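You operate a simulated robot arm through the tools that you are given. There is no shell and no other tool.

You run a simulated robot arm. Do the job below in one go: nothing can be reset, and whatever is moved stays where it is left.

## Task
Put the orange cup from the top of the side counter in the inside of the draining rack. Then open the liners door, put the tan box on the chest top away on the sink cupboard and shut the door again. Then open the cups drawer, put the white cup from there on the top of the side counter and shut the drawer again. The order counts.
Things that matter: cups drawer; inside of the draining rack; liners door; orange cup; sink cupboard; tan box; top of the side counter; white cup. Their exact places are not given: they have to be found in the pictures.

It is judged by the outcome, as a careful person would: the job done as asked, and still so three seconds after it is handed in. It fails if anything else is knocked over, pushed out of place, dropped, spilled or broken.

## Robot
A 6-joint arm with a two-finger parallel gripper on a trunk, on a base that drives. Base frame: it is fixed to the floor where the robot stands at the start and does not move with it; the origin is under the middle of the robot, x ahead of it, y to its left, z up. Units: m, degrees, N and s.
Its first joint turns from -166.0 to 166.0 degrees. Places, roughly: cups drawer [8, -0.2, 0.7]; inside of the draining rack [3, -1.5, 0.9]; liners door [3.1, -1.3, 0.4]; orange cup (8x8x8 cm) [6, -0.1, 0.9]; sink cupboard [3.3, -1.6, 0.1]; tan box [5.25, -0.5, 1]; top of the side counter [5.9, 0.1, 0.9]; white cup (8x8x8 cm) [7.9, -0.2, 0.7]. Payload 3.43 kg.
The tool frame sits at the grasp point between the pads (the TCP): z along the fingers, y along the line on which they close. The tips reach 0.034 m beyond it. Largest opening 0.128 m; finger width 0.024, thickness 0.012; the body of the gripper, 0.048 by 0.13 m, starts 0.096 m behind the TCP.
Orientation is told as [roll, pitch, yaw] about the base's x, y, z axes, in that order, counted from this pose: with the fingers straight down and closing along the base's y, the tool's x points along the base's -x, its y along +y and its z along -z.

## Interface
- The arm moves only by the tool servo_tool. Its argument "series" is a list of rows, each a list of 3 entries, a list of its own where there are three numbers: the shift along the tool's x, y, z in units of 40 mm (1.0 is 40 mm), then the turn, a rotation vector about the tool's x, y, z in units of 6 degrees (1.0 is 6 degrees), then the gripper command, from -1 (fully open) to 1 (shut), values between in proportion. In form: [[[dx, dy, dz], [rx, ry, rz], jaw], ...]. A call has 1 to 20 rows; each row shifts and turns the commanded pose from where the row before left it, along the tool's axes as they then stand. A call with a number of a shift or a turn outside -1 to 1 is refused whole. Each row takes 0.2 s and may step no farther than 0.05 m and 8.6 degrees from the row before; otherwise, or with a gripper value out of range, the whole call is refused. Where a pose cannot be reached the arm comes as near as it can. A force on the tool above 40 N (or 10 N above the force at the start of the call, whichever is more), or a blocked arm, ends the call early, and 0.2 s more pass. The fingers move at their own pace (about 0.153 m/s each) and stop on an object; they squeeze with about 25 N. The grip force told is the motor's: it shows also when the fingers shut on nothing. Time passes only in rows, and 0.2 s behind the last, so rows that do not move let the fingers close. It gives the time, the measured TCP pose, the force on the tool (base axes), the opening and the grip force at its end, in the units of the frame above (readings bear some noise), with the torque about the TCP (base axes, N m) and any sound that the robot's microphone picked up.
- Cameras (640 x 400 px; columns grow to the right, rows downward): "scene" is now at [0.1657, 0.2002, 1.2362]; the picture's right is [-0.18, -0.98, 0.00], its down [-0.18, 0.03, -0.98] and it looks along [0.97, -0.17, -0.19] (base axes); focal length 296 px, centre (320, 200). "wrist" rides on the gripper at [0.076, -0.011, -0.16] in the tool frame; the picture's right is [0.15, 0.99, 0.00], its down [-0.88, 0.13, -0.46] and it looks along [-0.45, 0.07, 0.89] (tool axes); focal length 234 px, centre (320, 200).
- get_image(camera): a new picture of that camera. The clock stands still meanwhile.
- drive_base(legs): drives the robot by 1 to 6 legs, each [ahead, left, turn to the left] in m, m and degrees, along the robot's own axes; the way and the turn of a leg run together, so that a leg with both is an arc; at most 1.5 m and 180 degrees a leg. The arm and the cameras ride along, it lands a little off, and it stops where it bumps. It gives what a move gives.
- turn_head(pan, tilt): turns the head with the scene camera to pan (to the left, within 143 degrees either way) and tilt (down, from -29 to 69), counted from straight ahead of the robot. It gives what a move gives.
- locate(camera, pixels): for up to 12 pixels [column, row] of the newest picture of that camera ("zoom" is the newest enlarged one), the place [x, y, z] in the base frame of the surface seen there, good to about 0.002 m, but the place of the scene camera against the robot may be out by one fixed shift of up to 0.012 m in any direction. The clock stands still meanwhile.
- close_up(camera, box): a new picture of the part [left, top, right, bottom] of that camera's present view, enlarged. The clock stands still meanwhile.
- sign_off(): hands the job in; it is judged then, once.

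Unless the task says otherwise, let go and move clear before handing in.

The tools are called after ">>>" as name(argument=value, ...) on one line, values as JSON. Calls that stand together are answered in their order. servo_tool: Moves the arm, as the interface text tells. Its arguments: {"type":"object","properties":{"series":{"type":"array","items":{"type":"array"}}},"required":["series"]} The other tools are called the same way: drive_base (legs) drives the base; turn_head (pan, tilt) turns the head that bears the scene camera; get_image (camera) takes a picture; locate (camera, pixels) gives the place of the surface under pixels of a picture; close_up (camera, box) takes an enlarged picture of a part of a camera's view; sign_off () hands the job in.

At the start:

```text
time_s: 0.0
position: [0.6593, 0.1799, 1.0973]
tool_rot: [0.0, 0.0, 0.0]
contact_force: [-0.1, -0.7, -0.1]
torque: [-0.01, -0.01, 0.0]
width: 0.1281
grasp_force: 0.1
robot x, y, heading: [-0.0002, -0.0008, -0.0]
head pan, tilt: [-10.2, 10.8]
```

scene: 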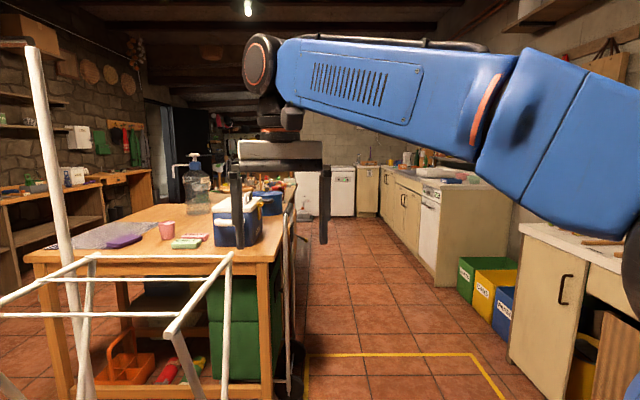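
wrist: 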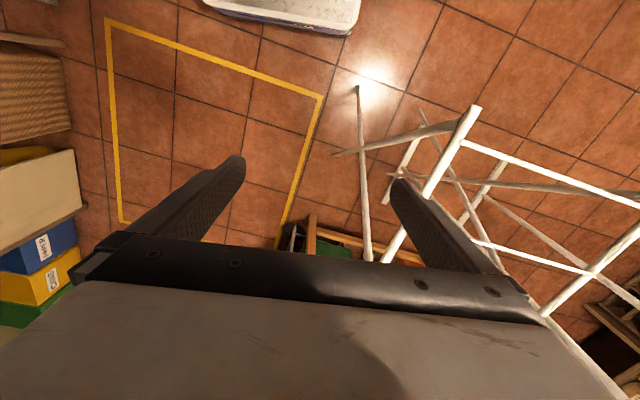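

The first scene picture shows a drying frame and work table at left, an aisle ahead, and counters at right. I'll look around with the head before driving.

>>> turn_head(pan=-20, tilt=15)

>>> get_image(camera="scene")

>>> turn_head(pan=0, tilt=10)

>>> get_image(camera="scene")

>>> turn_head(pan=-60, tilt=20)

>>> get_image(camera="scene")

```text
time_s: 0.7
position: [0.659, 0.1802, 1.0983]
tool_rot: [0.0, -0.1, 0.0]
contact_force: [0.5, -0.6, -0.8]
torque: [0.0, -0.01, -0.01]
width: 0.1279
grasp_force: 0.0
robot x, y, heading: [0.0003, 0.0029, -0.1]
head pan, tilt: [-20.0, 15.0]
```

```text
taken
```

scene: 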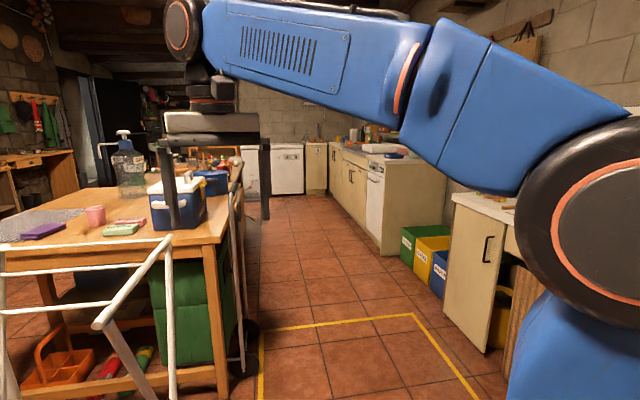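

```text
time_s: 1.5
position: [0.6583, 0.1795, 1.0989]
tool_rot: [0.0, 0.0, -0.1]
contact_force: [0.7, 1.0, -0.1]
torque: [0.02, -0.02, 0.04]
width: 0.1279
grasp_force: 0.0
robot x, y, heading: [-0.0019, -0.0028, 0.1]
head pan, tilt: [0.0, 10.0]
```

```text
taken
```

scene: 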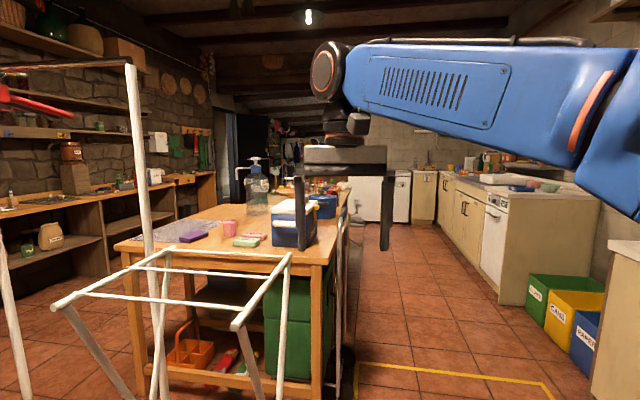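

```text
time_s: 2.8
position: [0.6583, 0.1799, 1.0976]
tool_rot: [-0.1, 0.0, 0.0]
contact_force: [-0.1, -0.2, -0.5]
torque: [0.0, -0.01, 0.02]
width: 0.1279
grasp_force: 0.0
robot x, y, heading: [0.0036, -0.0003, 0.1]
head pan, tilt: [-60.0, 20.0]
```

```text
taken
```

scene: 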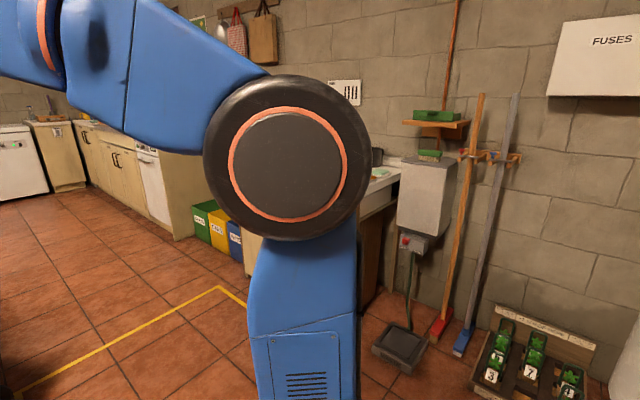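

The near cabinet, recycling bins and far counter are on the right; the work table is on the left. I'll re-take the view ahead and locate the key furniture pixels.

>>> turn_head(pan=-18, tilt=12)

>>> get_image(camera="scene")

>>> locate(camera="scene", pixels=[[465, 230], [395, 240], [370, 220], [345, 200], [320, 180], [290, 180], [500, 300], [440, 330], [230, 250], [330, 150], [430, 260], [300, 230]])

>>> close_up(camera="scene", box=[240, 100, 440, 225])

```text
time_s: 3.9
position: [0.658, 0.1794, 1.0984]
tool_rot: [0.0, -0.1, 0.0]
contact_force: [-0.1, -0.1, 0.9]
torque: [0.03, -0.01, 0.03]
width: 0.128
grasp_force: 0.1
robot x, y, heading: [-0.0026, -0.0008, 0.2]
head pan, tilt: [-18.0, 12.0]
```

```text
taken
```

scene: 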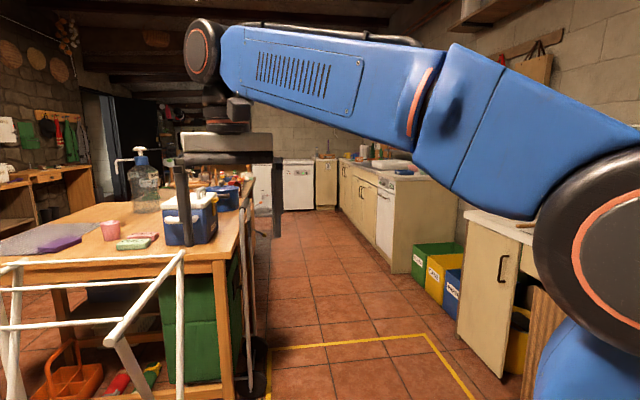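

```text
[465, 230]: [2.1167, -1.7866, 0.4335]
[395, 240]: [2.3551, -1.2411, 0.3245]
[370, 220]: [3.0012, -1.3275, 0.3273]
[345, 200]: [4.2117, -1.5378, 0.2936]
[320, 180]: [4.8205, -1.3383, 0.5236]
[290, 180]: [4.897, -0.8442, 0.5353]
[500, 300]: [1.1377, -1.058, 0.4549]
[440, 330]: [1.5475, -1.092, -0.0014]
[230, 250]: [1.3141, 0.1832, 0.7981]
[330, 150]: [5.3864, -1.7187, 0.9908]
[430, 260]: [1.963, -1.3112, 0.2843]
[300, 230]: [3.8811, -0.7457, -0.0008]
```

```text
3.20 times, centred on (340, 162) of scene
```

zoom: 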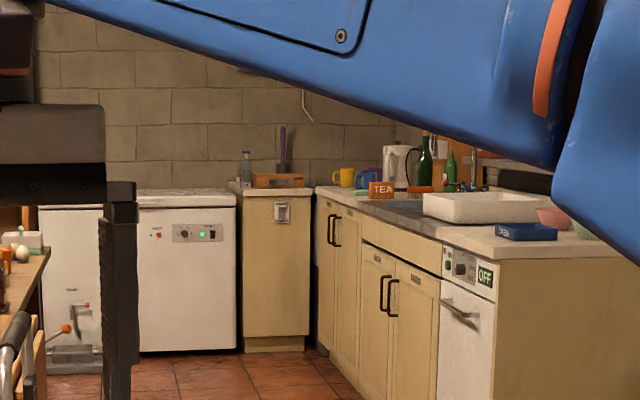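

The right-hand counter runs from x≈2.35 to x≈4.3 with doors at zoom (380,295); chest freezers stand at x≈4.9. I'll check the floor at my right and left before driving.

>>> turn_head(pan=-100, tilt=45)

>>> get_image(camera="scene")

>>> turn_head(pan=0, tilt=55)

>>> get_image(camera="scene")

>>> turn_head(pan=70, tilt=25)

>>> get_image(camera="scene")

```text
time_s: 5.5
position: [0.6595, 0.1803, 1.0993]
tool_rot: [-0.1, 0.0, 0.0]
contact_force: [0.6, 0.5, 0.2]
torque: [0.04, 0.01, 0.02]
width: 0.128
grasp_force: 0.1
robot x, y, heading: [-0.0055, 0.0031, -0.1]
head pan, tilt: [-100.0, 45.0]
```

```text
taken
```

scene: 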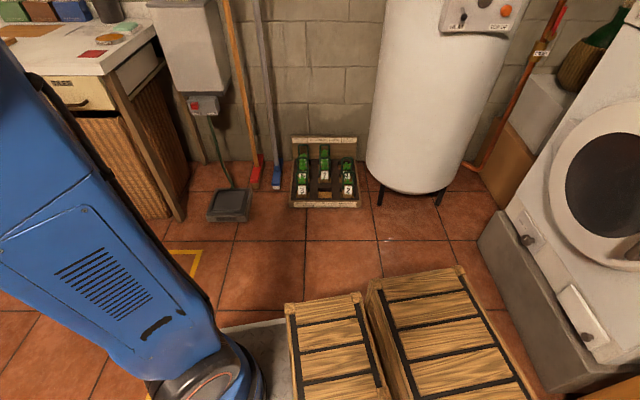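

```text
time_s: 7.2
position: [0.6584, 0.1804, 1.0977]
tool_rot: [0.0, 0.1, 0.0]
contact_force: [1.1, 0.3, -0.3]
torque: [0.01, 0.02, 0.0]
width: 0.1278
grasp_force: 0.0
robot x, y, heading: [-0.0001, -0.0002, -0.1]
head pan, tilt: [0.0, 55.0]
```

```text
taken
```

scene: 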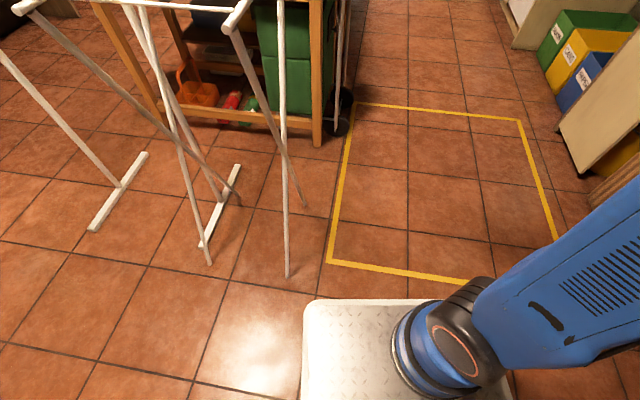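

```text
time_s: 8.7
position: [0.6572, 0.1797, 1.0985]
tool_rot: [0.0, 0.1, 0.1]
contact_force: [-0.3, -0.9, 0.8]
torque: [-0.03, 0.0, 0.0]
width: 0.128
grasp_force: 0.1
robot x, y, heading: [-0.0033, 0.0024, 0.0]
head pan, tilt: [70.0, 25.0]
```

```text
taken
```

scene: 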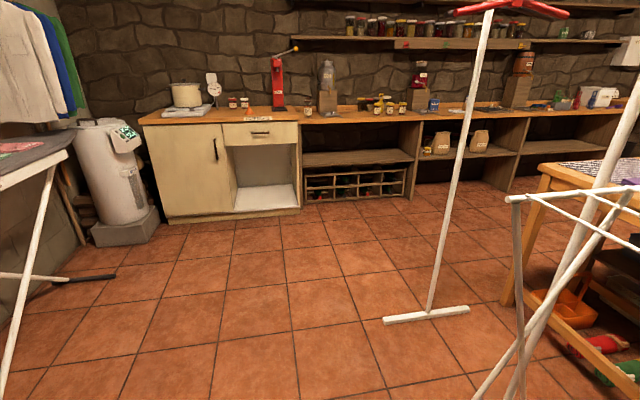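

In the pan -100 view, crates at (330,350) and (440,330) may stand right beside the base. I'll locate them.

>>> turn_head(pan=-100, tilt=60)

>>> get_image(camera="scene")

>>> locate(camera="scene", pixels=[[300, 215], [350, 205], [385, 190], [455, 170], [240, 240], [320, 300], [450, 280], [270, 270], [540, 310], [200, 120], [100, 60], [300, 370]])

>>> turn_head(pan=0, tilt=55)

>>> get_image(camera="scene")

>>> locate(camera="scene", pixels=[[305, 305], [420, 302], [285, 275], [315, 145], [335, 120], [330, 262], [465, 282], [575, 160], [230, 20], [340, 90], [300, 200], [320, 10]])

```text
time_s: 11.2
position: [0.6585, 0.1802, 1.0981]
tool_rot: [0.0, 0.0, -0.1]
contact_force: [0.8, -0.6, 0.9]
torque: [-0.04, -0.01, 0.0]
width: 0.128
grasp_force: 0.1
robot x, y, heading: [-0.0009, 0.0002, -0.0]
head pan, tilt: [-100.0, 60.0]
```

```text
taken
```

scene: 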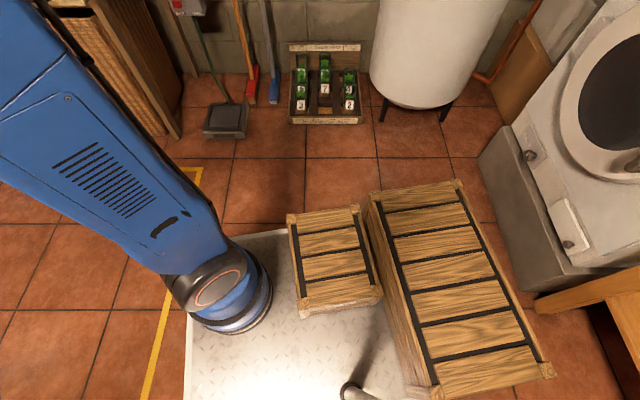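

```text
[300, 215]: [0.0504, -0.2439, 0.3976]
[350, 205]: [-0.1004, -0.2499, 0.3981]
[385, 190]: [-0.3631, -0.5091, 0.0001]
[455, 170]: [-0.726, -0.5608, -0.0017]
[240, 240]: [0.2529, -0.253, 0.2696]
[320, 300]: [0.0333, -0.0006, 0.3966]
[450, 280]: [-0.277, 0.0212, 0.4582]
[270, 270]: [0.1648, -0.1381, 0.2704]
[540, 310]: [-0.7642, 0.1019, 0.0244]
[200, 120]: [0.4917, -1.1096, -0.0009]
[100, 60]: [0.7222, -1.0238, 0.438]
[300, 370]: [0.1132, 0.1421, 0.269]
```

```text
time_s: 13.0
position: [0.6585, 0.1805, 1.0984]
tool_rot: [0.0, 0.0, 0.0]
contact_force: [0.2, 0.7, 0.3]
torque: [-0.03, 0.0, 0.02]
width: 0.128
grasp_force: 0.0
robot x, y, heading: [0.0009, 0.0006, -0.1]
head pan, tilt: [0.0, 55.0]
```

```text
taken
```

scene: 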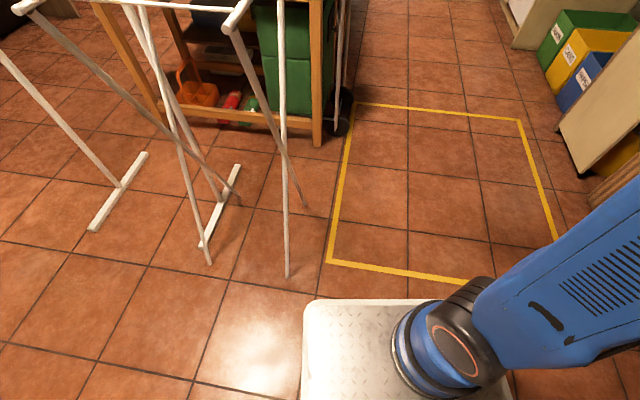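

```text
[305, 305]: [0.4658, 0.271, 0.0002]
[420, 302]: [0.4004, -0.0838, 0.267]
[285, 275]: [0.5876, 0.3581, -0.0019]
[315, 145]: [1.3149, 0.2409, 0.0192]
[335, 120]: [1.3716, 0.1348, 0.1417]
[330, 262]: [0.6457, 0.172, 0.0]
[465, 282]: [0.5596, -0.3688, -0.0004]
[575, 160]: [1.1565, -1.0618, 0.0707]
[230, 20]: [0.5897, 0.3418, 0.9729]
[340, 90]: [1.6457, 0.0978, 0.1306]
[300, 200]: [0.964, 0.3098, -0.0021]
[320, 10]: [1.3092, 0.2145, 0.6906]
```

The deck spans roughly x ±0.4, y ±0.27, and the crates ride on it. I'll centre the tool ahead, then shift right to the aisle and go forward along y≈-0.5.

>>> servo_tool(series=[[[0.3, -1, 0], [0, 0, 0], -1], [[0.3, -1, 0], [0, 0, 0], -1], [[0.3, -1, 0], [0, 0, 0], -1], [[0.3, -1, 0], [0, 0, 0], -1], [[0.3, -1, 0], [0, 0, 0], -1]])

>>> drive_base(legs=[[0, -0.48, 0], [1.5, 0, 0], [0.7, 0, 0]])

>>> turn_head(pan=0, tilt=15)

>>> get_image(camera="scene")

```text
time_s: 14.2
position: [0.5995, -0.0193, 1.0968]
tool_rot: [0.0, 0.0, 0.0]
contact_force: [0.0, 0.3, 1.0]
torque: [-0.02, 0.01, 0.01]
width: 0.128
grasp_force: 0.0
robot x, y, heading: [-0.0002, -0.0002, -0.2]
head pan, tilt: [0.0, 55.0]
```

```text
time_s: 27.7
position: [2.8499, -0.5159, 1.0968]
tool_rot: [0.0, 0.1, -0.9]
contact_force: [-0.3, 1.0, -1.1]
torque: [-0.02, 0.0, 0.01]
width: 0.1282
grasp_force: 0.1
robot x, y, heading: [2.2492, -0.4896, -0.9]
head pan, tilt: [0.0, 55.0]
```

```text
time_s: 28.8
position: [2.8499, -0.5166, 1.0958]
tool_rot: [0.0, 0.1, -0.8]
contact_force: [0.3, -0.2, 0.6]
torque: [0.02, 0.0, 0.02]
width: 0.128
grasp_force: 0.1
robot x, y, heading: [2.2482, -0.4874, -0.8]
head pan, tilt: [0.0, 15.0]
```

```text
taken
```

scene: 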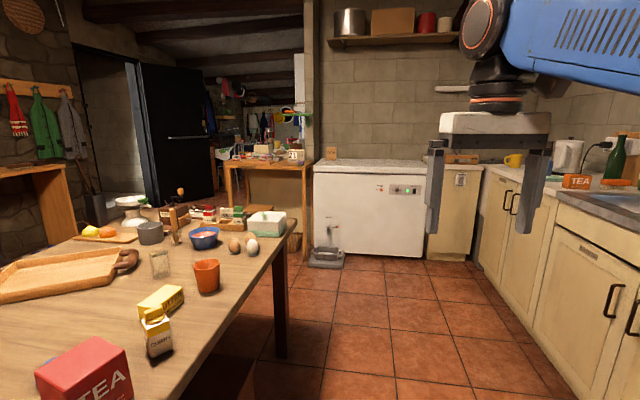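

A wooden table with an orange cup at (205,275) is on my left, the chest freezer ahead with a small tan box at (331,153), and a wooden counter beyond at (268,162). I'll zoom in on these.

>>> close_up(camera="scene", box=[190, 90, 350, 190])

>>> locate(camera="scene", pixels=[[331, 155], [345, 164], [320, 190], [268, 164], [235, 165], [300, 165], [205, 280], [305, 200], [317, 260], [420, 165], [285, 265], [282, 355]])

>>> turn_head(pan=-60, tilt=20)

>>> get_image(camera="scene")

```text
4.00 times, centred on (270, 140) of scene
```

zoom: 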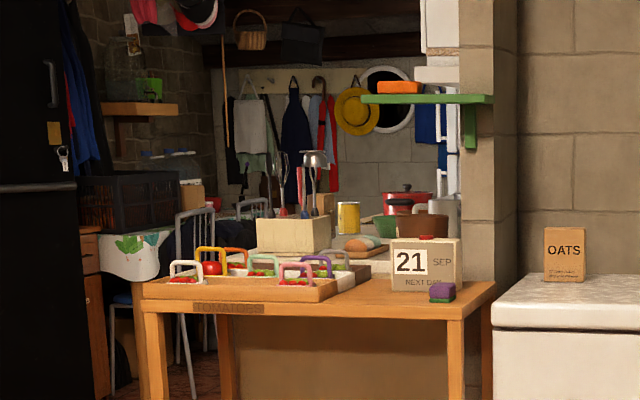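

```text
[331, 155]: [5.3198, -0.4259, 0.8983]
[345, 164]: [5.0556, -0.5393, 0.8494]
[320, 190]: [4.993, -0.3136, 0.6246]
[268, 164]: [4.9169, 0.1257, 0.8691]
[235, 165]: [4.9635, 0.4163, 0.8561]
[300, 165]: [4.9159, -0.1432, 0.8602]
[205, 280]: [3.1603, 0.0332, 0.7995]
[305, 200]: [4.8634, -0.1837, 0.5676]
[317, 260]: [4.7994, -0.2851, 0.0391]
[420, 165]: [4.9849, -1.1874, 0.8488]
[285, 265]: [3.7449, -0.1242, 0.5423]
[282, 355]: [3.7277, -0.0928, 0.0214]
```

```text
time_s: 30.1
position: [2.8492, -0.5174, 1.0973]
tool_rot: [0.0, -0.1, -0.8]
contact_force: [-0.2, -0.7, -0.6]
torque: [-0.01, 0.0, 0.0]
width: 0.1282
grasp_force: 0.0
robot x, y, heading: [2.252, -0.4866, -0.8]
head pan, tilt: [-60.0, 20.0]
```

```text
taken
```

scene: 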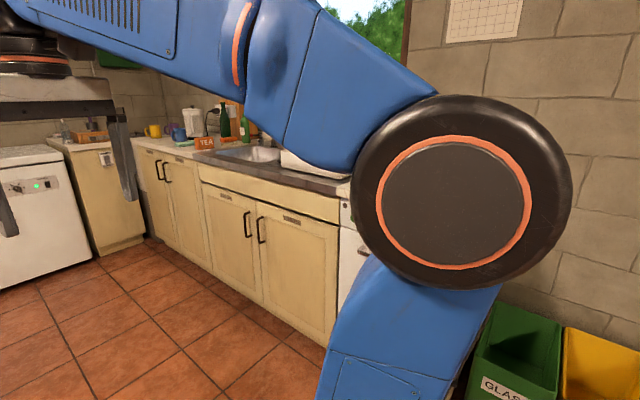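

The tan "OATS" box stands on the chest (x≈5.32, y≈-0.43), and the pair of sink doors shows at (247,230). I'll zoom on the door labels and the draining rack.

>>> close_up(camera="scene", box=[130, 110, 370, 260])

>>> locate(camera="scene", pixels=[[200, 185], [257, 205], [330, 235], [245, 225], [262, 232], [340, 185], [300, 165], [225, 193], [290, 220], [260, 155], [330, 330], [205, 255]])

>>> turn_head(pan=-95, tilt=25)

>>> get_image(camera="scene")

```text
2.67 times, centred on (250, 185) of scene
```

zoom: 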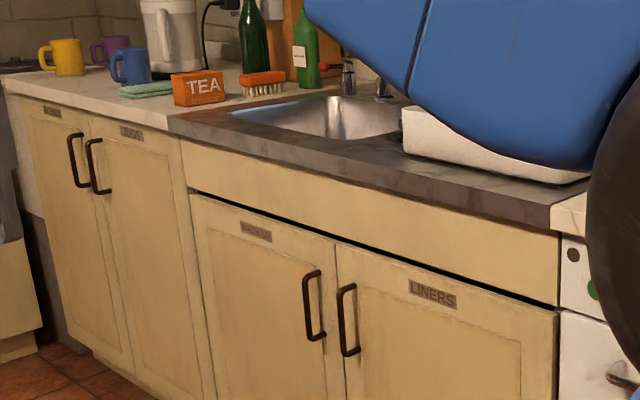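

```text
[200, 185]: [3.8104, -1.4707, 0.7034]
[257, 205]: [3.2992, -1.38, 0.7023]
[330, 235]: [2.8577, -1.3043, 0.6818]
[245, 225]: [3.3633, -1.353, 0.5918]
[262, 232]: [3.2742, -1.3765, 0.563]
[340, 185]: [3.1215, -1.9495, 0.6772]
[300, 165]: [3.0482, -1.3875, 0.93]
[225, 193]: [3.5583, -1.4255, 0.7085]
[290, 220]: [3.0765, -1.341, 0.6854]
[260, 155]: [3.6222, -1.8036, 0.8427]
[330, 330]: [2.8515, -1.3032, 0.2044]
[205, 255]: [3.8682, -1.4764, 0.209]
```

```text
time_s: 31.1
position: [2.8494, -0.5173, 1.0962]
tool_rot: [0.1, 0.0, -0.7]
contact_force: [0.6, -0.7, 0.3]
torque: [-0.01, 0.01, -0.01]
width: 0.1281
grasp_force: 0.0
robot x, y, heading: [2.2524, -0.4824, -0.9]
head pan, tilt: [-95.0, 25.0]
```

```text
taken
```

scene: 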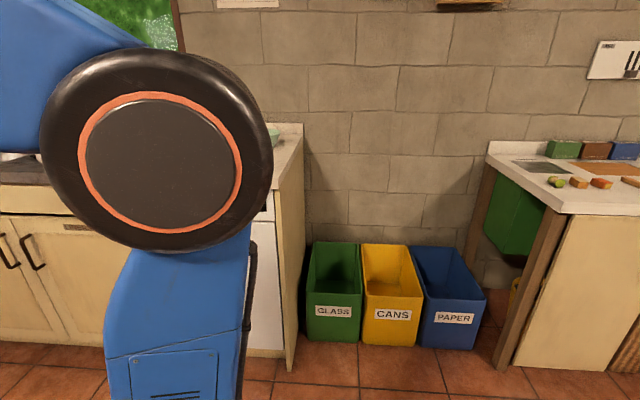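

LINERS is the near door of the sink pair (hinge x≈2.86, handle (3.27,-1.37,0.56)), and the counter runs at about -10°. I'll move ahead to x≈3.9 and look left toward the side counter.

>>> drive_base(legs=[[1.5, -0.05, 0.8], [0.15, 0, 0]])

>>> turn_head(pan=25, tilt=15)

>>> get_image(camera="scene")

>>> turn_head(pan=70, tilt=25)

>>> get_image(camera="scene")

```text
refused: leg 1 is longer than a leg can be; nothing moved
```

```text
time_s: 33.1
position: [2.8492, -0.518, 1.097]
tool_rot: [0.0, 0.0, -0.8]
contact_force: [-0.1, 0.7, 0.5]
torque: [-0.01, 0.01, 0.0]
width: 0.128
grasp_force: 0.0
robot x, y, heading: [2.2497, -0.4876, -0.5]
head pan, tilt: [25.0, 15.0]
```

```text
taken
```

scene: 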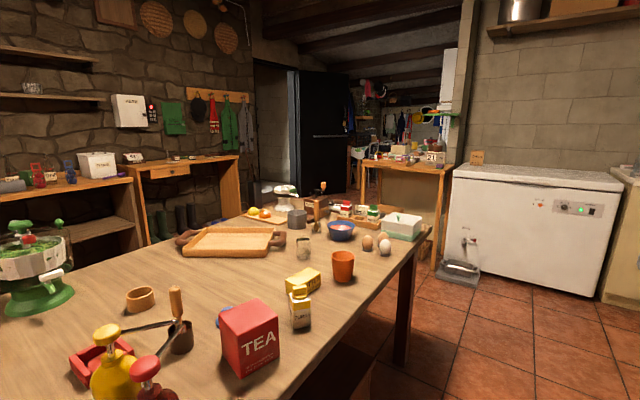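

```text
time_s: 34.2
position: [2.8503, -0.5173, 1.0967]
tool_rot: [0.0, -0.1, -0.8]
contact_force: [0.3, 0.0, -0.3]
torque: [0.01, 0.02, -0.02]
width: 0.1281
grasp_force: 0.0
robot x, y, heading: [2.2539, -0.4873, -0.8]
head pan, tilt: [70.0, 25.0]
```

```text
taken
```

scene: 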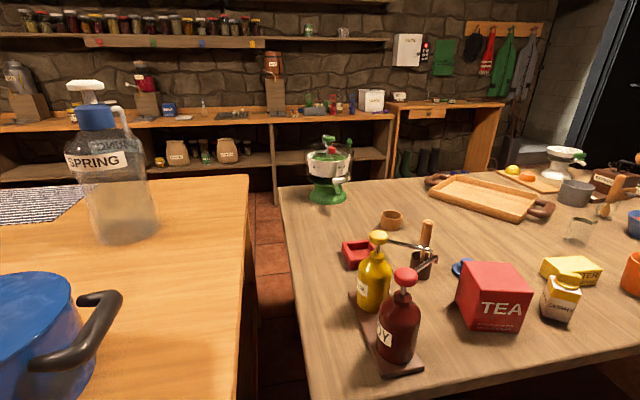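

The long leg was refused for length, so nothing moved. I'll split it and drive on to x≈3.85 then look left again.

>>> drive_base(legs=[[1.4, -0.02, 0.8], [0.2, 0, 0]])

>>> turn_head(pan=25, tilt=15)

>>> get_image(camera="scene")

>>> locate(camera="scene", pixels=[[200, 200], [150, 220], [250, 200], [300, 200], [350, 230], [100, 250], [50, 250], [320, 300], [200, 250], [150, 300], [250, 150], [350, 150]])

>>> turn_head(pan=70, tilt=25)

>>> get_image(camera="scene")

```text
time_s: 42.4
position: [4.4435, -0.5248, 1.097]
tool_rot: [0.0, 0.0, 0.5]
contact_force: [0.6, 0.4, 0.8]
torque: [0.02, 0.02, 0.0]
width: 0.128
grasp_force: 0.1
robot x, y, heading: [3.847, -0.5097, 0.4]
head pan, tilt: [70.0, 25.0]
```

```text
time_s: 43.5
position: [4.4428, -0.5253, 1.0968]
tool_rot: [-0.1, 0.0, 0.5]
contact_force: [0.1, 0.3, -0.2]
torque: [0.02, 0.02, 0.01]
width: 0.128
grasp_force: 0.0
robot x, y, heading: [3.8469, -0.5088, 0.6]
head pan, tilt: [25.0, 15.0]
```

```text
taken
```

scene: 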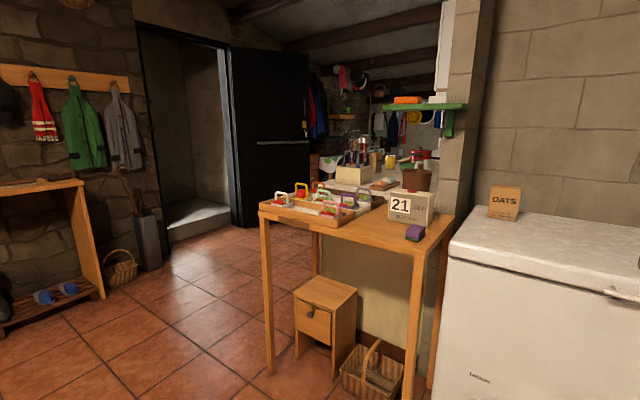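

```text
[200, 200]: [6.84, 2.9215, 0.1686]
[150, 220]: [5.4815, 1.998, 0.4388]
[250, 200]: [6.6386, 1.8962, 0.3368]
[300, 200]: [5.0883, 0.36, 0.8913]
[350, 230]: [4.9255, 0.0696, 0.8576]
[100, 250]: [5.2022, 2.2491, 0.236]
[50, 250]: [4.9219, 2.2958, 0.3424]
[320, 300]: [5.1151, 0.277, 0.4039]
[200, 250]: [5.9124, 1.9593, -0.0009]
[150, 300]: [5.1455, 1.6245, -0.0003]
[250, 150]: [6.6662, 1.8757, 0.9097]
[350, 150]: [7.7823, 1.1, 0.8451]
```

```text
time_s: 44.6
position: [4.4432, -0.5256, 1.0962]
tool_rot: [0.0, 0.0, 0.5]
contact_force: [0.0, -0.6, 0.1]
torque: [-0.02, -0.01, -0.02]
width: 0.1278
grasp_force: 0.0
robot x, y, heading: [3.8478, -0.5109, 0.6]
head pan, tilt: [70.0, 25.0]
```

```text
taken
```

scene: 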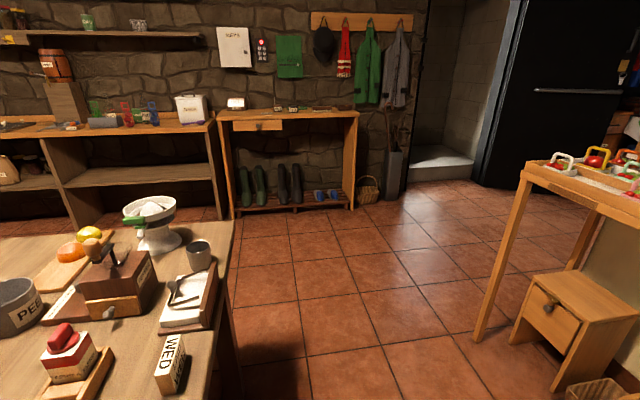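

The passage left around the tomato table is clear (floor at (150,300) → [5.15,1.62,0]). I'll drive to x≈4.27, turn left, go to y≈1.0, turn back to face +x and look.

>>> drive_base(legs=[[0.42, 0, 0], [0, 0, 90], [1.45, 0, 0], [0, 0, -90]])

>>> turn_head(pan=-20, tilt=15)

>>> get_image(camera="scene")

>>> turn_head(pan=5, tilt=25)

>>> get_image(camera="scene")

```text
time_s: 49.3
position: [4.683, -0.1927, 1.0972]
tool_rot: [0.0, 0.0, 41.7]
contact_force: [-0.4, 0.1, -0.5]
torque: [-0.02, -0.01, 0.03]
width: 0.1283
grasp_force: 0.0
robot x, y, heading: [4.2244, -0.574, 41.9]
head pan, tilt: [70.0, 25.0]
stopped in leg 2: the robot was blocked; the commanded pose is now the measured one
```

```text
time_s: 51.0
position: [4.6814, -0.1927, 1.0972]
tool_rot: [0.0, 0.0, 41.8]
contact_force: [0.1, -0.4, 0.1]
torque: [0.01, -0.02, 0.02]
width: 0.1279
grasp_force: 0.1
robot x, y, heading: [4.2233, -0.5731, 41.8]
head pan, tilt: [-20.0, 15.0]
```

```text
taken
```

scene: 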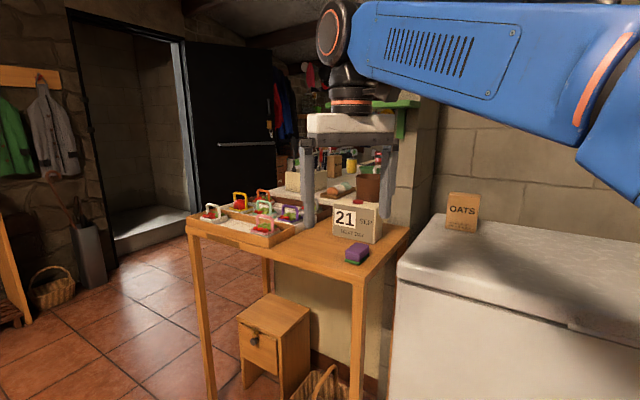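

```text
time_s: 51.9
position: [4.6819, -0.1919, 1.097]
tool_rot: [0.0, 0.0, 41.8]
contact_force: [0.3, 0.0, 0.0]
torque: [0.01, -0.01, -0.03]
width: 0.128
grasp_force: 0.0
robot x, y, heading: [4.2233, -0.5749, 42.0]
head pan, tilt: [5.0, 25.0]
```

```text
taken
```

scene: 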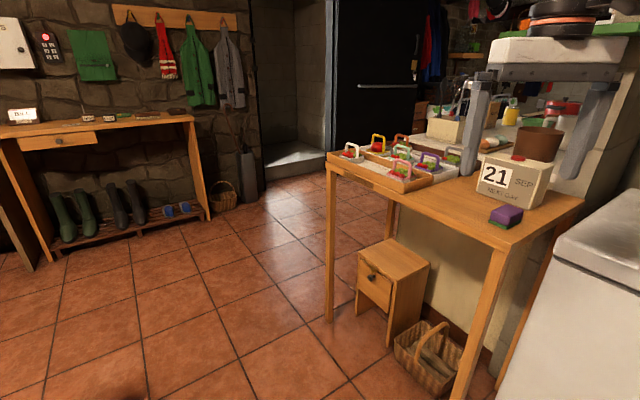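

The turn stopped at 42° — something blocked it, perhaps the drain tray by the freezer at my front right corner, or something behind. I'll look down around the base.

>>> turn_head(pan=-30, tilt=60)

>>> get_image(camera="scene")

>>> turn_head(pan=110, tilt=55)

>>> get_image(camera="scene")

>>> turn_head(pan=-140, tilt=50)

>>> get_image(camera="scene")

```text
time_s: 52.9
position: [4.6823, -0.1923, 1.097]
tool_rot: [0.0, 0.1, 41.7]
contact_force: [0.3, 0.1, -0.2]
torque: [-0.04, 0.02, 0.0]
width: 0.128
grasp_force: 0.1
robot x, y, heading: [4.2223, -0.5752, 41.5]
head pan, tilt: [-30.0, 60.0]
```

```text
taken
```

scene: 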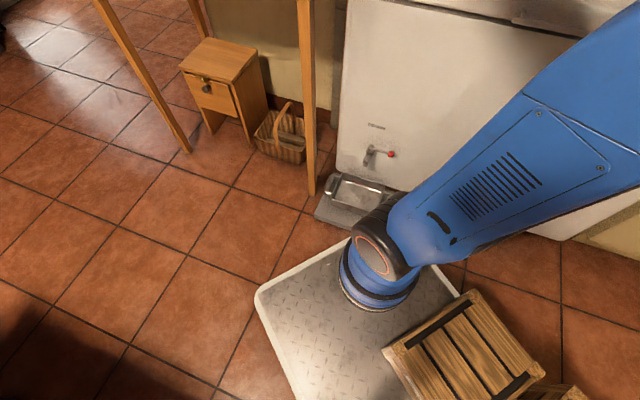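

```text
time_s: 55.1
position: [4.6823, -0.1923, 1.0971]
tool_rot: [0.1, 0.0, 41.8]
contact_force: [0.0, -0.9, -0.5]
torque: [0.0, -0.02, 0.0]
width: 0.128
grasp_force: 0.0
robot x, y, heading: [4.2229, -0.5792, 41.7]
head pan, tilt: [110.0, 55.0]
```

```text
taken
```

scene: 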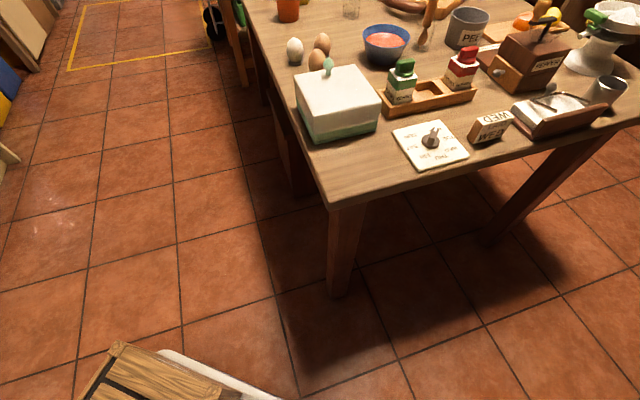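

```text
time_s: 58.6
position: [4.6815, -0.1924, 1.0972]
tool_rot: [0.1, 0.0, 41.7]
contact_force: [1.2, 0.4, -0.5]
torque: [-0.01, 0.03, 0.01]
width: 0.128
grasp_force: 0.1
robot x, y, heading: [4.2238, -0.5753, 41.7]
head pan, tilt: [-140.0, 50.0]
```

```text
taken
```

scene: 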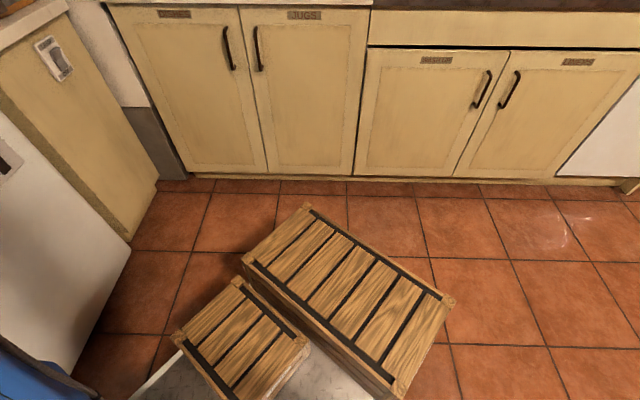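

The front right corner of the deck sits by the freezer's drain tray; the rear looks free. I'll measure the crate corners and the tray to learn my real outline.

>>> locate(camera="scene", pixels=[[305, 208], [450, 300], [390, 390], [275, 180], [130, 240], [245, 260], [365, 165], [310, 180]])

>>> turn_head(pan=-30, tilt=60)

>>> get_image(camera="scene")

>>> locate(camera="scene", pixels=[[345, 235], [258, 292], [316, 212], [330, 178], [345, 190], [400, 192], [308, 190], [340, 170], [460, 290], [390, 153], [380, 215], [370, 150]])

```text
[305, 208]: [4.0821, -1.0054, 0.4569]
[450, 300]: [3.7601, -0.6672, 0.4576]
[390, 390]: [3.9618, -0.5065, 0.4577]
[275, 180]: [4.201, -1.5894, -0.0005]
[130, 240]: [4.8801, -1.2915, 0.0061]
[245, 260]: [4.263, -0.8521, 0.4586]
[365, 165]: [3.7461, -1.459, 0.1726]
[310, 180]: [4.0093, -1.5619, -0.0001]
```

```text
time_s: 60.5
position: [4.6823, -0.193, 1.0968]
tool_rot: [-0.1, 0.0, 41.7]
contact_force: [-0.8, -0.7, -0.2]
torque: [0.0, 0.02, 0.01]
width: 0.1281
grasp_force: 0.0
robot x, y, heading: [4.2218, -0.5759, 41.9]
head pan, tilt: [-30.0, 60.0]
```

```text
taken
```

scene: 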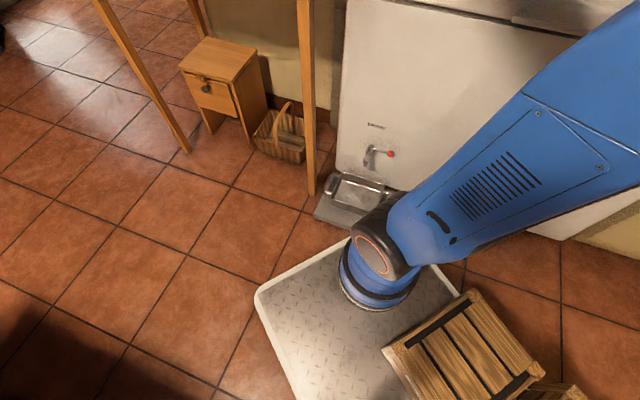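

```text
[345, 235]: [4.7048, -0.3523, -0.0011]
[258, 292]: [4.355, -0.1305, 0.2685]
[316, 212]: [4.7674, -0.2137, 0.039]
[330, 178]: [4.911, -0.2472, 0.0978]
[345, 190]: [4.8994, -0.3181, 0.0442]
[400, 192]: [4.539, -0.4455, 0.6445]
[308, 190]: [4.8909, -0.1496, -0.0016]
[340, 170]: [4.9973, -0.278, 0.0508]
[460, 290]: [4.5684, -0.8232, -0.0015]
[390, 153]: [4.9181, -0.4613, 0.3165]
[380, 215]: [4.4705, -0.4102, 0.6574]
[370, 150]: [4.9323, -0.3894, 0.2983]
```

My deck corner at about (4.68,-0.49) stopped just short of the tray (front edge x≈4.77), which seems in place. I'll back off, finish the turn, and drive on along x≈4.25.

>>> drive_base(legs=[[-0.12, 0, 0], [0, 0, 48.2], [0, -0.12, 0]])

>>> turn_head(pan=0, tilt=30)

>>> get_image(camera="scene")

>>> turn_head(pan=-80, tilt=50)

>>> get_image(camera="scene")

```text
time_s: 64.8
position: [4.2616, -0.0555, 1.0966]
tool_rot: [-0.1, 0.0, 90.9]
contact_force: [0.1, 0.1, -0.7]
torque: [-0.01, 0.03, -0.02]
width: 0.1282
grasp_force: 0.0
robot x, y, heading: [4.2521, -0.6541, 91.1]
head pan, tilt: [-30.0, 60.0]
```

```text
time_s: 65.7
position: [4.2615, -0.0553, 1.0965]
tool_rot: [0.0, 0.0, 90.9]
contact_force: [0.2, -0.3, -0.7]
torque: [0.03, 0.0, 0.0]
width: 0.1281
grasp_force: 0.0
robot x, y, heading: [4.2503, -0.6569, 90.9]
head pan, tilt: [0.0, 30.0]
```

```text
taken
```

scene: 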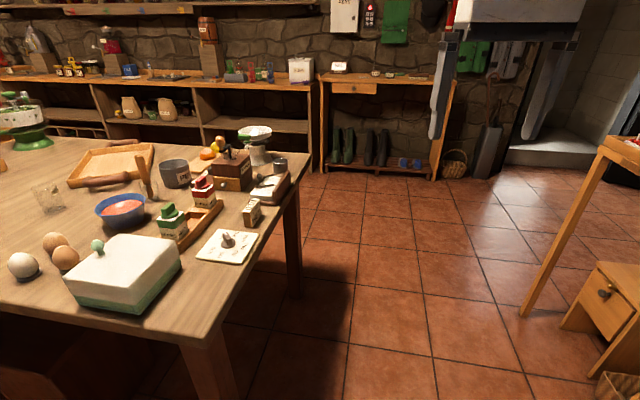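

```text
time_s: 67.3
position: [4.2623, -0.0557, 1.0963]
tool_rot: [0.0, -0.1, 90.9]
contact_force: [0.5, 0.1, -0.1]
torque: [0.03, -0.02, 0.02]
width: 0.1283
grasp_force: 0.0
robot x, y, heading: [4.2512, -0.6551, 90.9]
head pan, tilt: [-80.0, 50.0]
```

```text
taken
```

scene: 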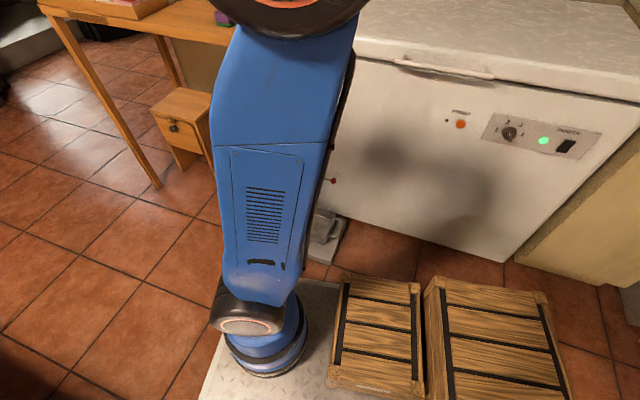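

The turn finished and the tray at (325,235) is still by the freezer. I'll check the table's end edge before driving past it.

>>> turn_head(pan=0, tilt=30)

>>> get_image(camera="scene")

>>> locate(camera="scene", pixels=[[212, 335], [255, 250], [295, 165], [300, 270], [530, 300], [240, 380], [420, 380]])

```text
time_s: 68.8
position: [4.2613, -0.0556, 1.0969]
tool_rot: [0.0, 0.0, 90.9]
contact_force: [-0.5, 0.7, -0.5]
torque: [0.03, -0.02, 0.0]
width: 0.128
grasp_force: 0.1
robot x, y, heading: [4.2493, -0.6519, 90.9]
head pan, tilt: [0.0, 30.0]
```

```text
taken
```

scene: 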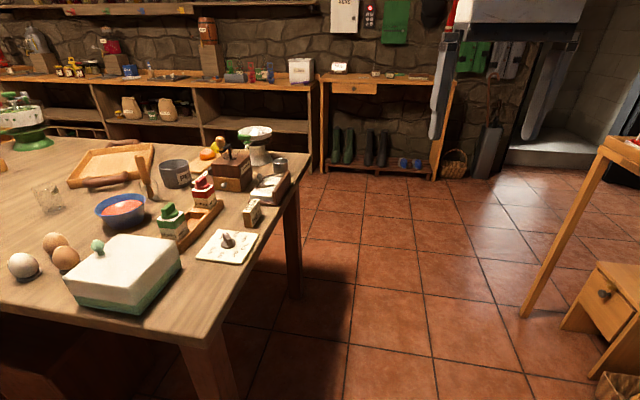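

```text
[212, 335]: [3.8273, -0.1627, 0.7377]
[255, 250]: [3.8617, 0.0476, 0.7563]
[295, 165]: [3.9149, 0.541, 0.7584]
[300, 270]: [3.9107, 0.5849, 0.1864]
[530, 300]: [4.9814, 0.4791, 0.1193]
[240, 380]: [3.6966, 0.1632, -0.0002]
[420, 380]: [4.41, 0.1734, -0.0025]
```

The table end is at x≈3.83–3.92, the tomato table's leg at x≈4.9. I'll shift right to x≈4.37, drive ahead to y≈1.05, and turn back to face +x.

>>> drive_base(legs=[[0, -0.13, -0.9], [1.0, 0, 0], [0.7, 0, 0], [0, 0, -90]])

>>> turn_head(pan=-20, tilt=15)

>>> get_image(camera="scene")

>>> turn_head(pan=10, tilt=20)

>>> get_image(camera="scene")

```text
time_s: 82.4
position: [5.0189, 1.0497, 1.0972]
tool_rot: [0.0, 0.0, -3.2]
contact_force: [0.4, -0.8, -0.6]
torque: [-0.04, 0.0, -0.01]
width: 0.1281
grasp_force: 0.0
robot x, y, heading: [4.4218, 1.1022, -3.4]
head pan, tilt: [0.0, 30.0]
```

```text
time_s: 83.2
position: [5.0194, 1.0497, 1.0974]
tool_rot: [-0.1, 0.0, -3.3]
contact_force: [-0.3, 0.5, -0.6]
torque: [-0.01, 0.03, 0.02]
width: 0.1279
grasp_force: 0.2
robot x, y, heading: [4.4245, 1.0981, -3.4]
head pan, tilt: [-20.0, 15.0]
```

```text
taken
```

scene: 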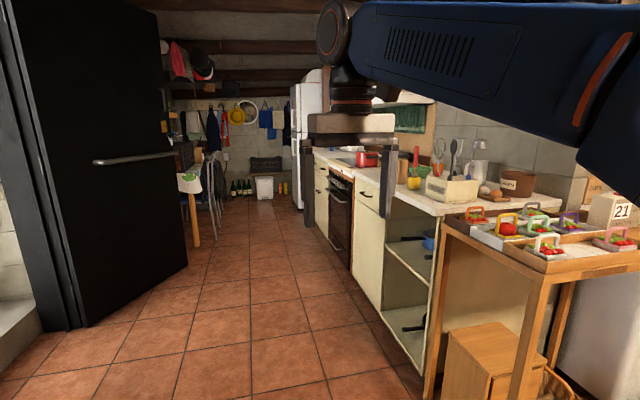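

```text
time_s: 84.2
position: [5.0189, 1.0484, 1.0961]
tool_rot: [0.0, 0.1, -3.2]
contact_force: [0.3, 0.3, -0.1]
torque: [0.0, 0.01, 0.0]
width: 0.128
grasp_force: 0.2
robot x, y, heading: [4.4256, 1.1048, -3.1]
head pan, tilt: [10.0, 20.0]
```

```text
taken
```

scene: 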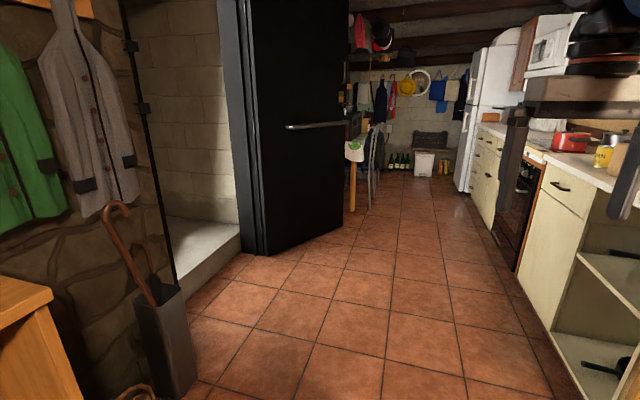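

The galley kitchen opens ahead with the side counter on its right (items around (455,180)). I'll drive in to x≈5.6 and look at the counter from closer.

>>> drive_base(legs=[[0, 0.05, 3.2], [1.25, 0, 0]])

>>> turn_head(pan=-75, tilt=20)

>>> get_image(camera="scene")

>>> turn_head(pan=-35, tilt=20)

>>> get_image(camera="scene")

```text
time_s: 90.8
position: [6.2332, 1.1137, 1.0976]
tool_rot: [0.0, -0.1, -0.7]
contact_force: [-0.3, -0.1, -0.5]
torque: [0.0, -0.01, 0.03]
width: 0.128
grasp_force: 0.0
robot x, y, heading: [5.6325, 1.1475, -0.7]
head pan, tilt: [10.0, 20.0]
```

```text
time_s: 92.4
position: [6.2345, 1.1135, 1.0962]
tool_rot: [0.0, 0.0, -0.8]
contact_force: [-0.6, -1.0, 0.7]
torque: [0.01, 0.0, -0.01]
width: 0.1279
grasp_force: 0.2
robot x, y, heading: [5.6375, 1.1412, -0.6]
head pan, tilt: [-75.0, 20.0]
```

```text
taken
```

scene: 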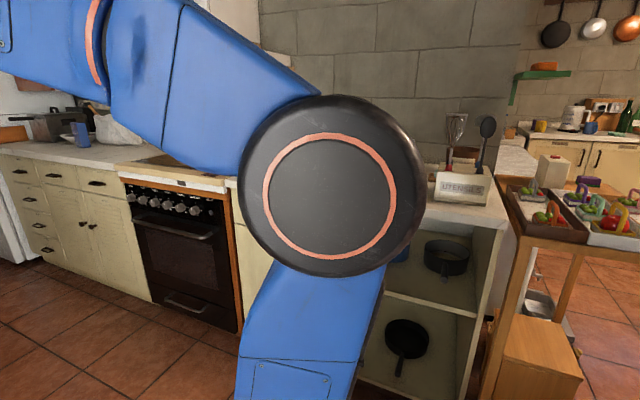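

```text
time_s: 93.5
position: [6.2352, 1.1145, 1.0974]
tool_rot: [0.0, 0.0, -0.9]
contact_force: [-0.5, 0.4, -0.5]
torque: [0.01, -0.01, 0.0]
width: 0.1281
grasp_force: 0.1
robot x, y, heading: [5.6377, 1.1465, -1.0]
head pan, tilt: [-35.0, 20.0]
```

```text
taken
```

scene: 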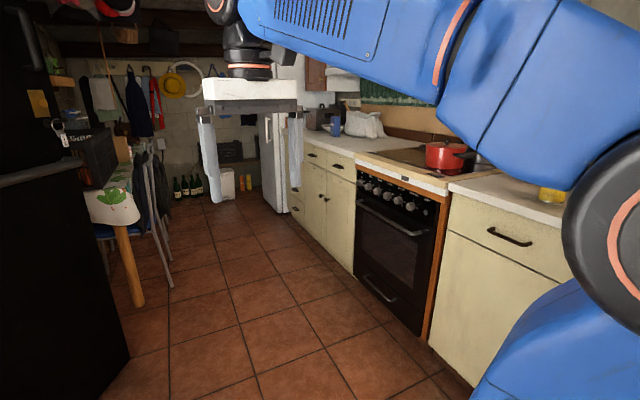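

The arm blocks my view to the right; turning to face the counter would help. First I'll measure clearances: the black door at (100,250) and counter front.

>>> locate(camera="scene", pixels=[[120, 340], [20, 300], [430, 330], [360, 270], [300, 200], [470, 230], [510, 237], [545, 190], [400, 160], [350, 185], [320, 160], [145, 300]])

>>> turn_head(pan=90, tilt=30)

>>> get_image(camera="scene")

>>> locate(camera="scene", pixels=[[320, 300], [200, 300], [450, 300], [550, 300], [320, 200], [600, 200], [480, 360]])

```text
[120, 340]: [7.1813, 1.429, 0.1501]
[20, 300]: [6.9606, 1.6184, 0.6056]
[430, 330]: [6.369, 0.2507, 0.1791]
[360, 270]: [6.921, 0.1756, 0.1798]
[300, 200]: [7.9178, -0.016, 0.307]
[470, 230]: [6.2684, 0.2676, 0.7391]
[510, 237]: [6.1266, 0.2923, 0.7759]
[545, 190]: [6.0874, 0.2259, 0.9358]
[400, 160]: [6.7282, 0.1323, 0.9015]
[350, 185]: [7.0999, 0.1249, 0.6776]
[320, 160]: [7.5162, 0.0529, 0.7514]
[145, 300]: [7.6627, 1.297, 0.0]
```

```text
time_s: 95.5
position: [6.2358, 1.1139, 1.0968]
tool_rot: [0.1, 0.0, -0.8]
contact_force: [-0.1, -0.7, -0.1]
torque: [-0.01, -0.02, 0.0]
width: 0.1281
grasp_force: 0.0
robot x, y, heading: [5.6338, 1.1425, -0.9]
head pan, tilt: [90.0, 30.0]
```

```text
taken
```

scene: 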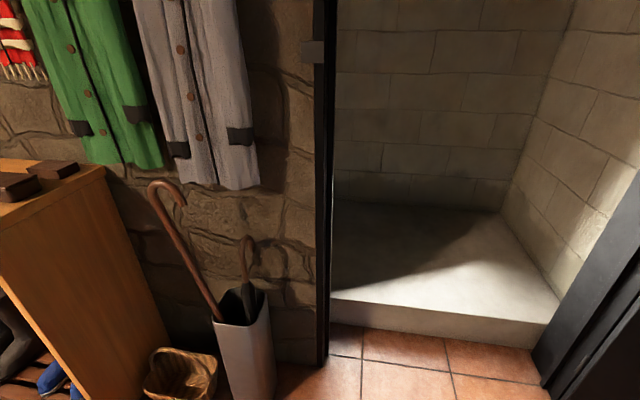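

```text
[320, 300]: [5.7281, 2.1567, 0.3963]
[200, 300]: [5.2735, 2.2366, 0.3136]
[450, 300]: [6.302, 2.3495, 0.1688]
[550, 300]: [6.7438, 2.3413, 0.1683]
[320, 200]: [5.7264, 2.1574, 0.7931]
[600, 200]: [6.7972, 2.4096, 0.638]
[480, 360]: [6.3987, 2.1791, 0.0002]
```

Counter front runs at -10° from (6.27,0.27), top z≈0.9; black door is well away (x>6.9). I'll drive to x≈6.1, turn to face the counter squarely (heading -100°), and look.

>>> drive_base(legs=[[0.47, 0, 0], [0, 0, -99]])

>>> turn_head(pan=0, tilt=25)

>>> get_image(camera="scene")

```text
time_s: 102.5
position: [5.9939, 0.5455, 1.0964]
tool_rot: [0.1, 0.1, -98.6]
contact_force: [0.1, -0.3, -0.3]
torque: [-0.01, 0.01, 0.01]
width: 0.1278
grasp_force: 0.0
robot x, y, heading: [6.1063, 1.1391, -98.6]
head pan, tilt: [90.0, 30.0]
```

```text
time_s: 104.1
position: [5.9928, 0.5466, 1.0956]
tool_rot: [0.1, 0.0, -98.9]
contact_force: [-0.3, -0.8, -0.1]
torque: [-0.01, -0.01, -0.02]
width: 0.1279
grasp_force: 0.1
robot x, y, heading: [6.1045, 1.1335, -98.8]
head pan, tilt: [0.0, 25.0]
```

```text
taken
```

scene: 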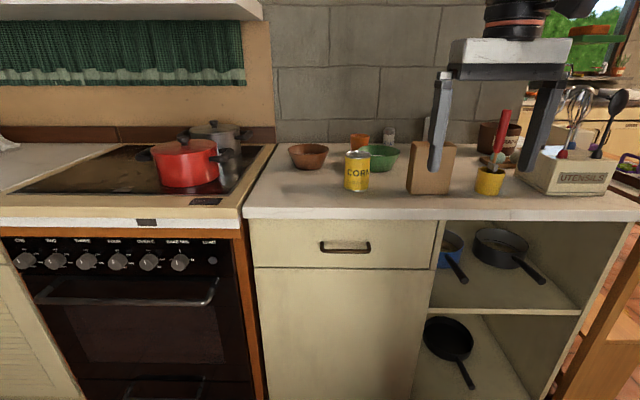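

The side counter is now in view: an orange item at (360,140) behind the corn can and green bowl, a tan block, a yellow cup with brush and utensils. I'll zoom in and locate.

>>> close_up(camera="scene", box=[260, 90, 580, 290])

>>> locate(camera="scene", pixels=[[360, 139], [357, 180], [308, 158], [383, 160], [428, 180], [388, 135], [489, 185], [300, 205], [450, 210], [570, 175], [420, 150], [340, 190]])

```text
2.00 times, centred on (420, 190) of scene
```

zoom: 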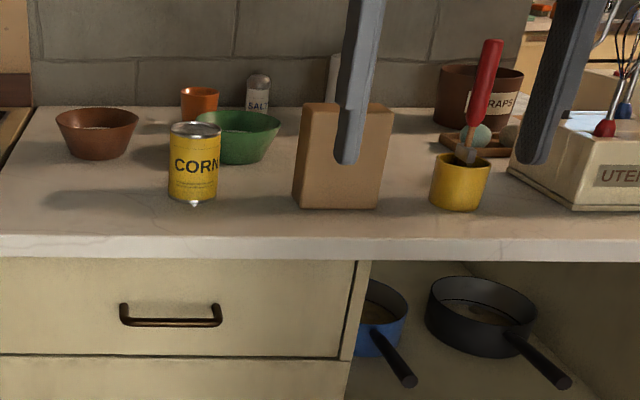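

```text
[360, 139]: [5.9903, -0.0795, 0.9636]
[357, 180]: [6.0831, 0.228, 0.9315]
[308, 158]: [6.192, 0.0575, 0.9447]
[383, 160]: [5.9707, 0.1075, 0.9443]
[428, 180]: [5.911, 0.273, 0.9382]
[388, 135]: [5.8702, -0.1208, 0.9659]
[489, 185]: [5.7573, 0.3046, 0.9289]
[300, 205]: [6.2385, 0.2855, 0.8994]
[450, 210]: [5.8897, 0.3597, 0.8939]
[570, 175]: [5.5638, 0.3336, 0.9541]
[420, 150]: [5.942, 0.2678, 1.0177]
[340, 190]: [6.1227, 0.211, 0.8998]
```

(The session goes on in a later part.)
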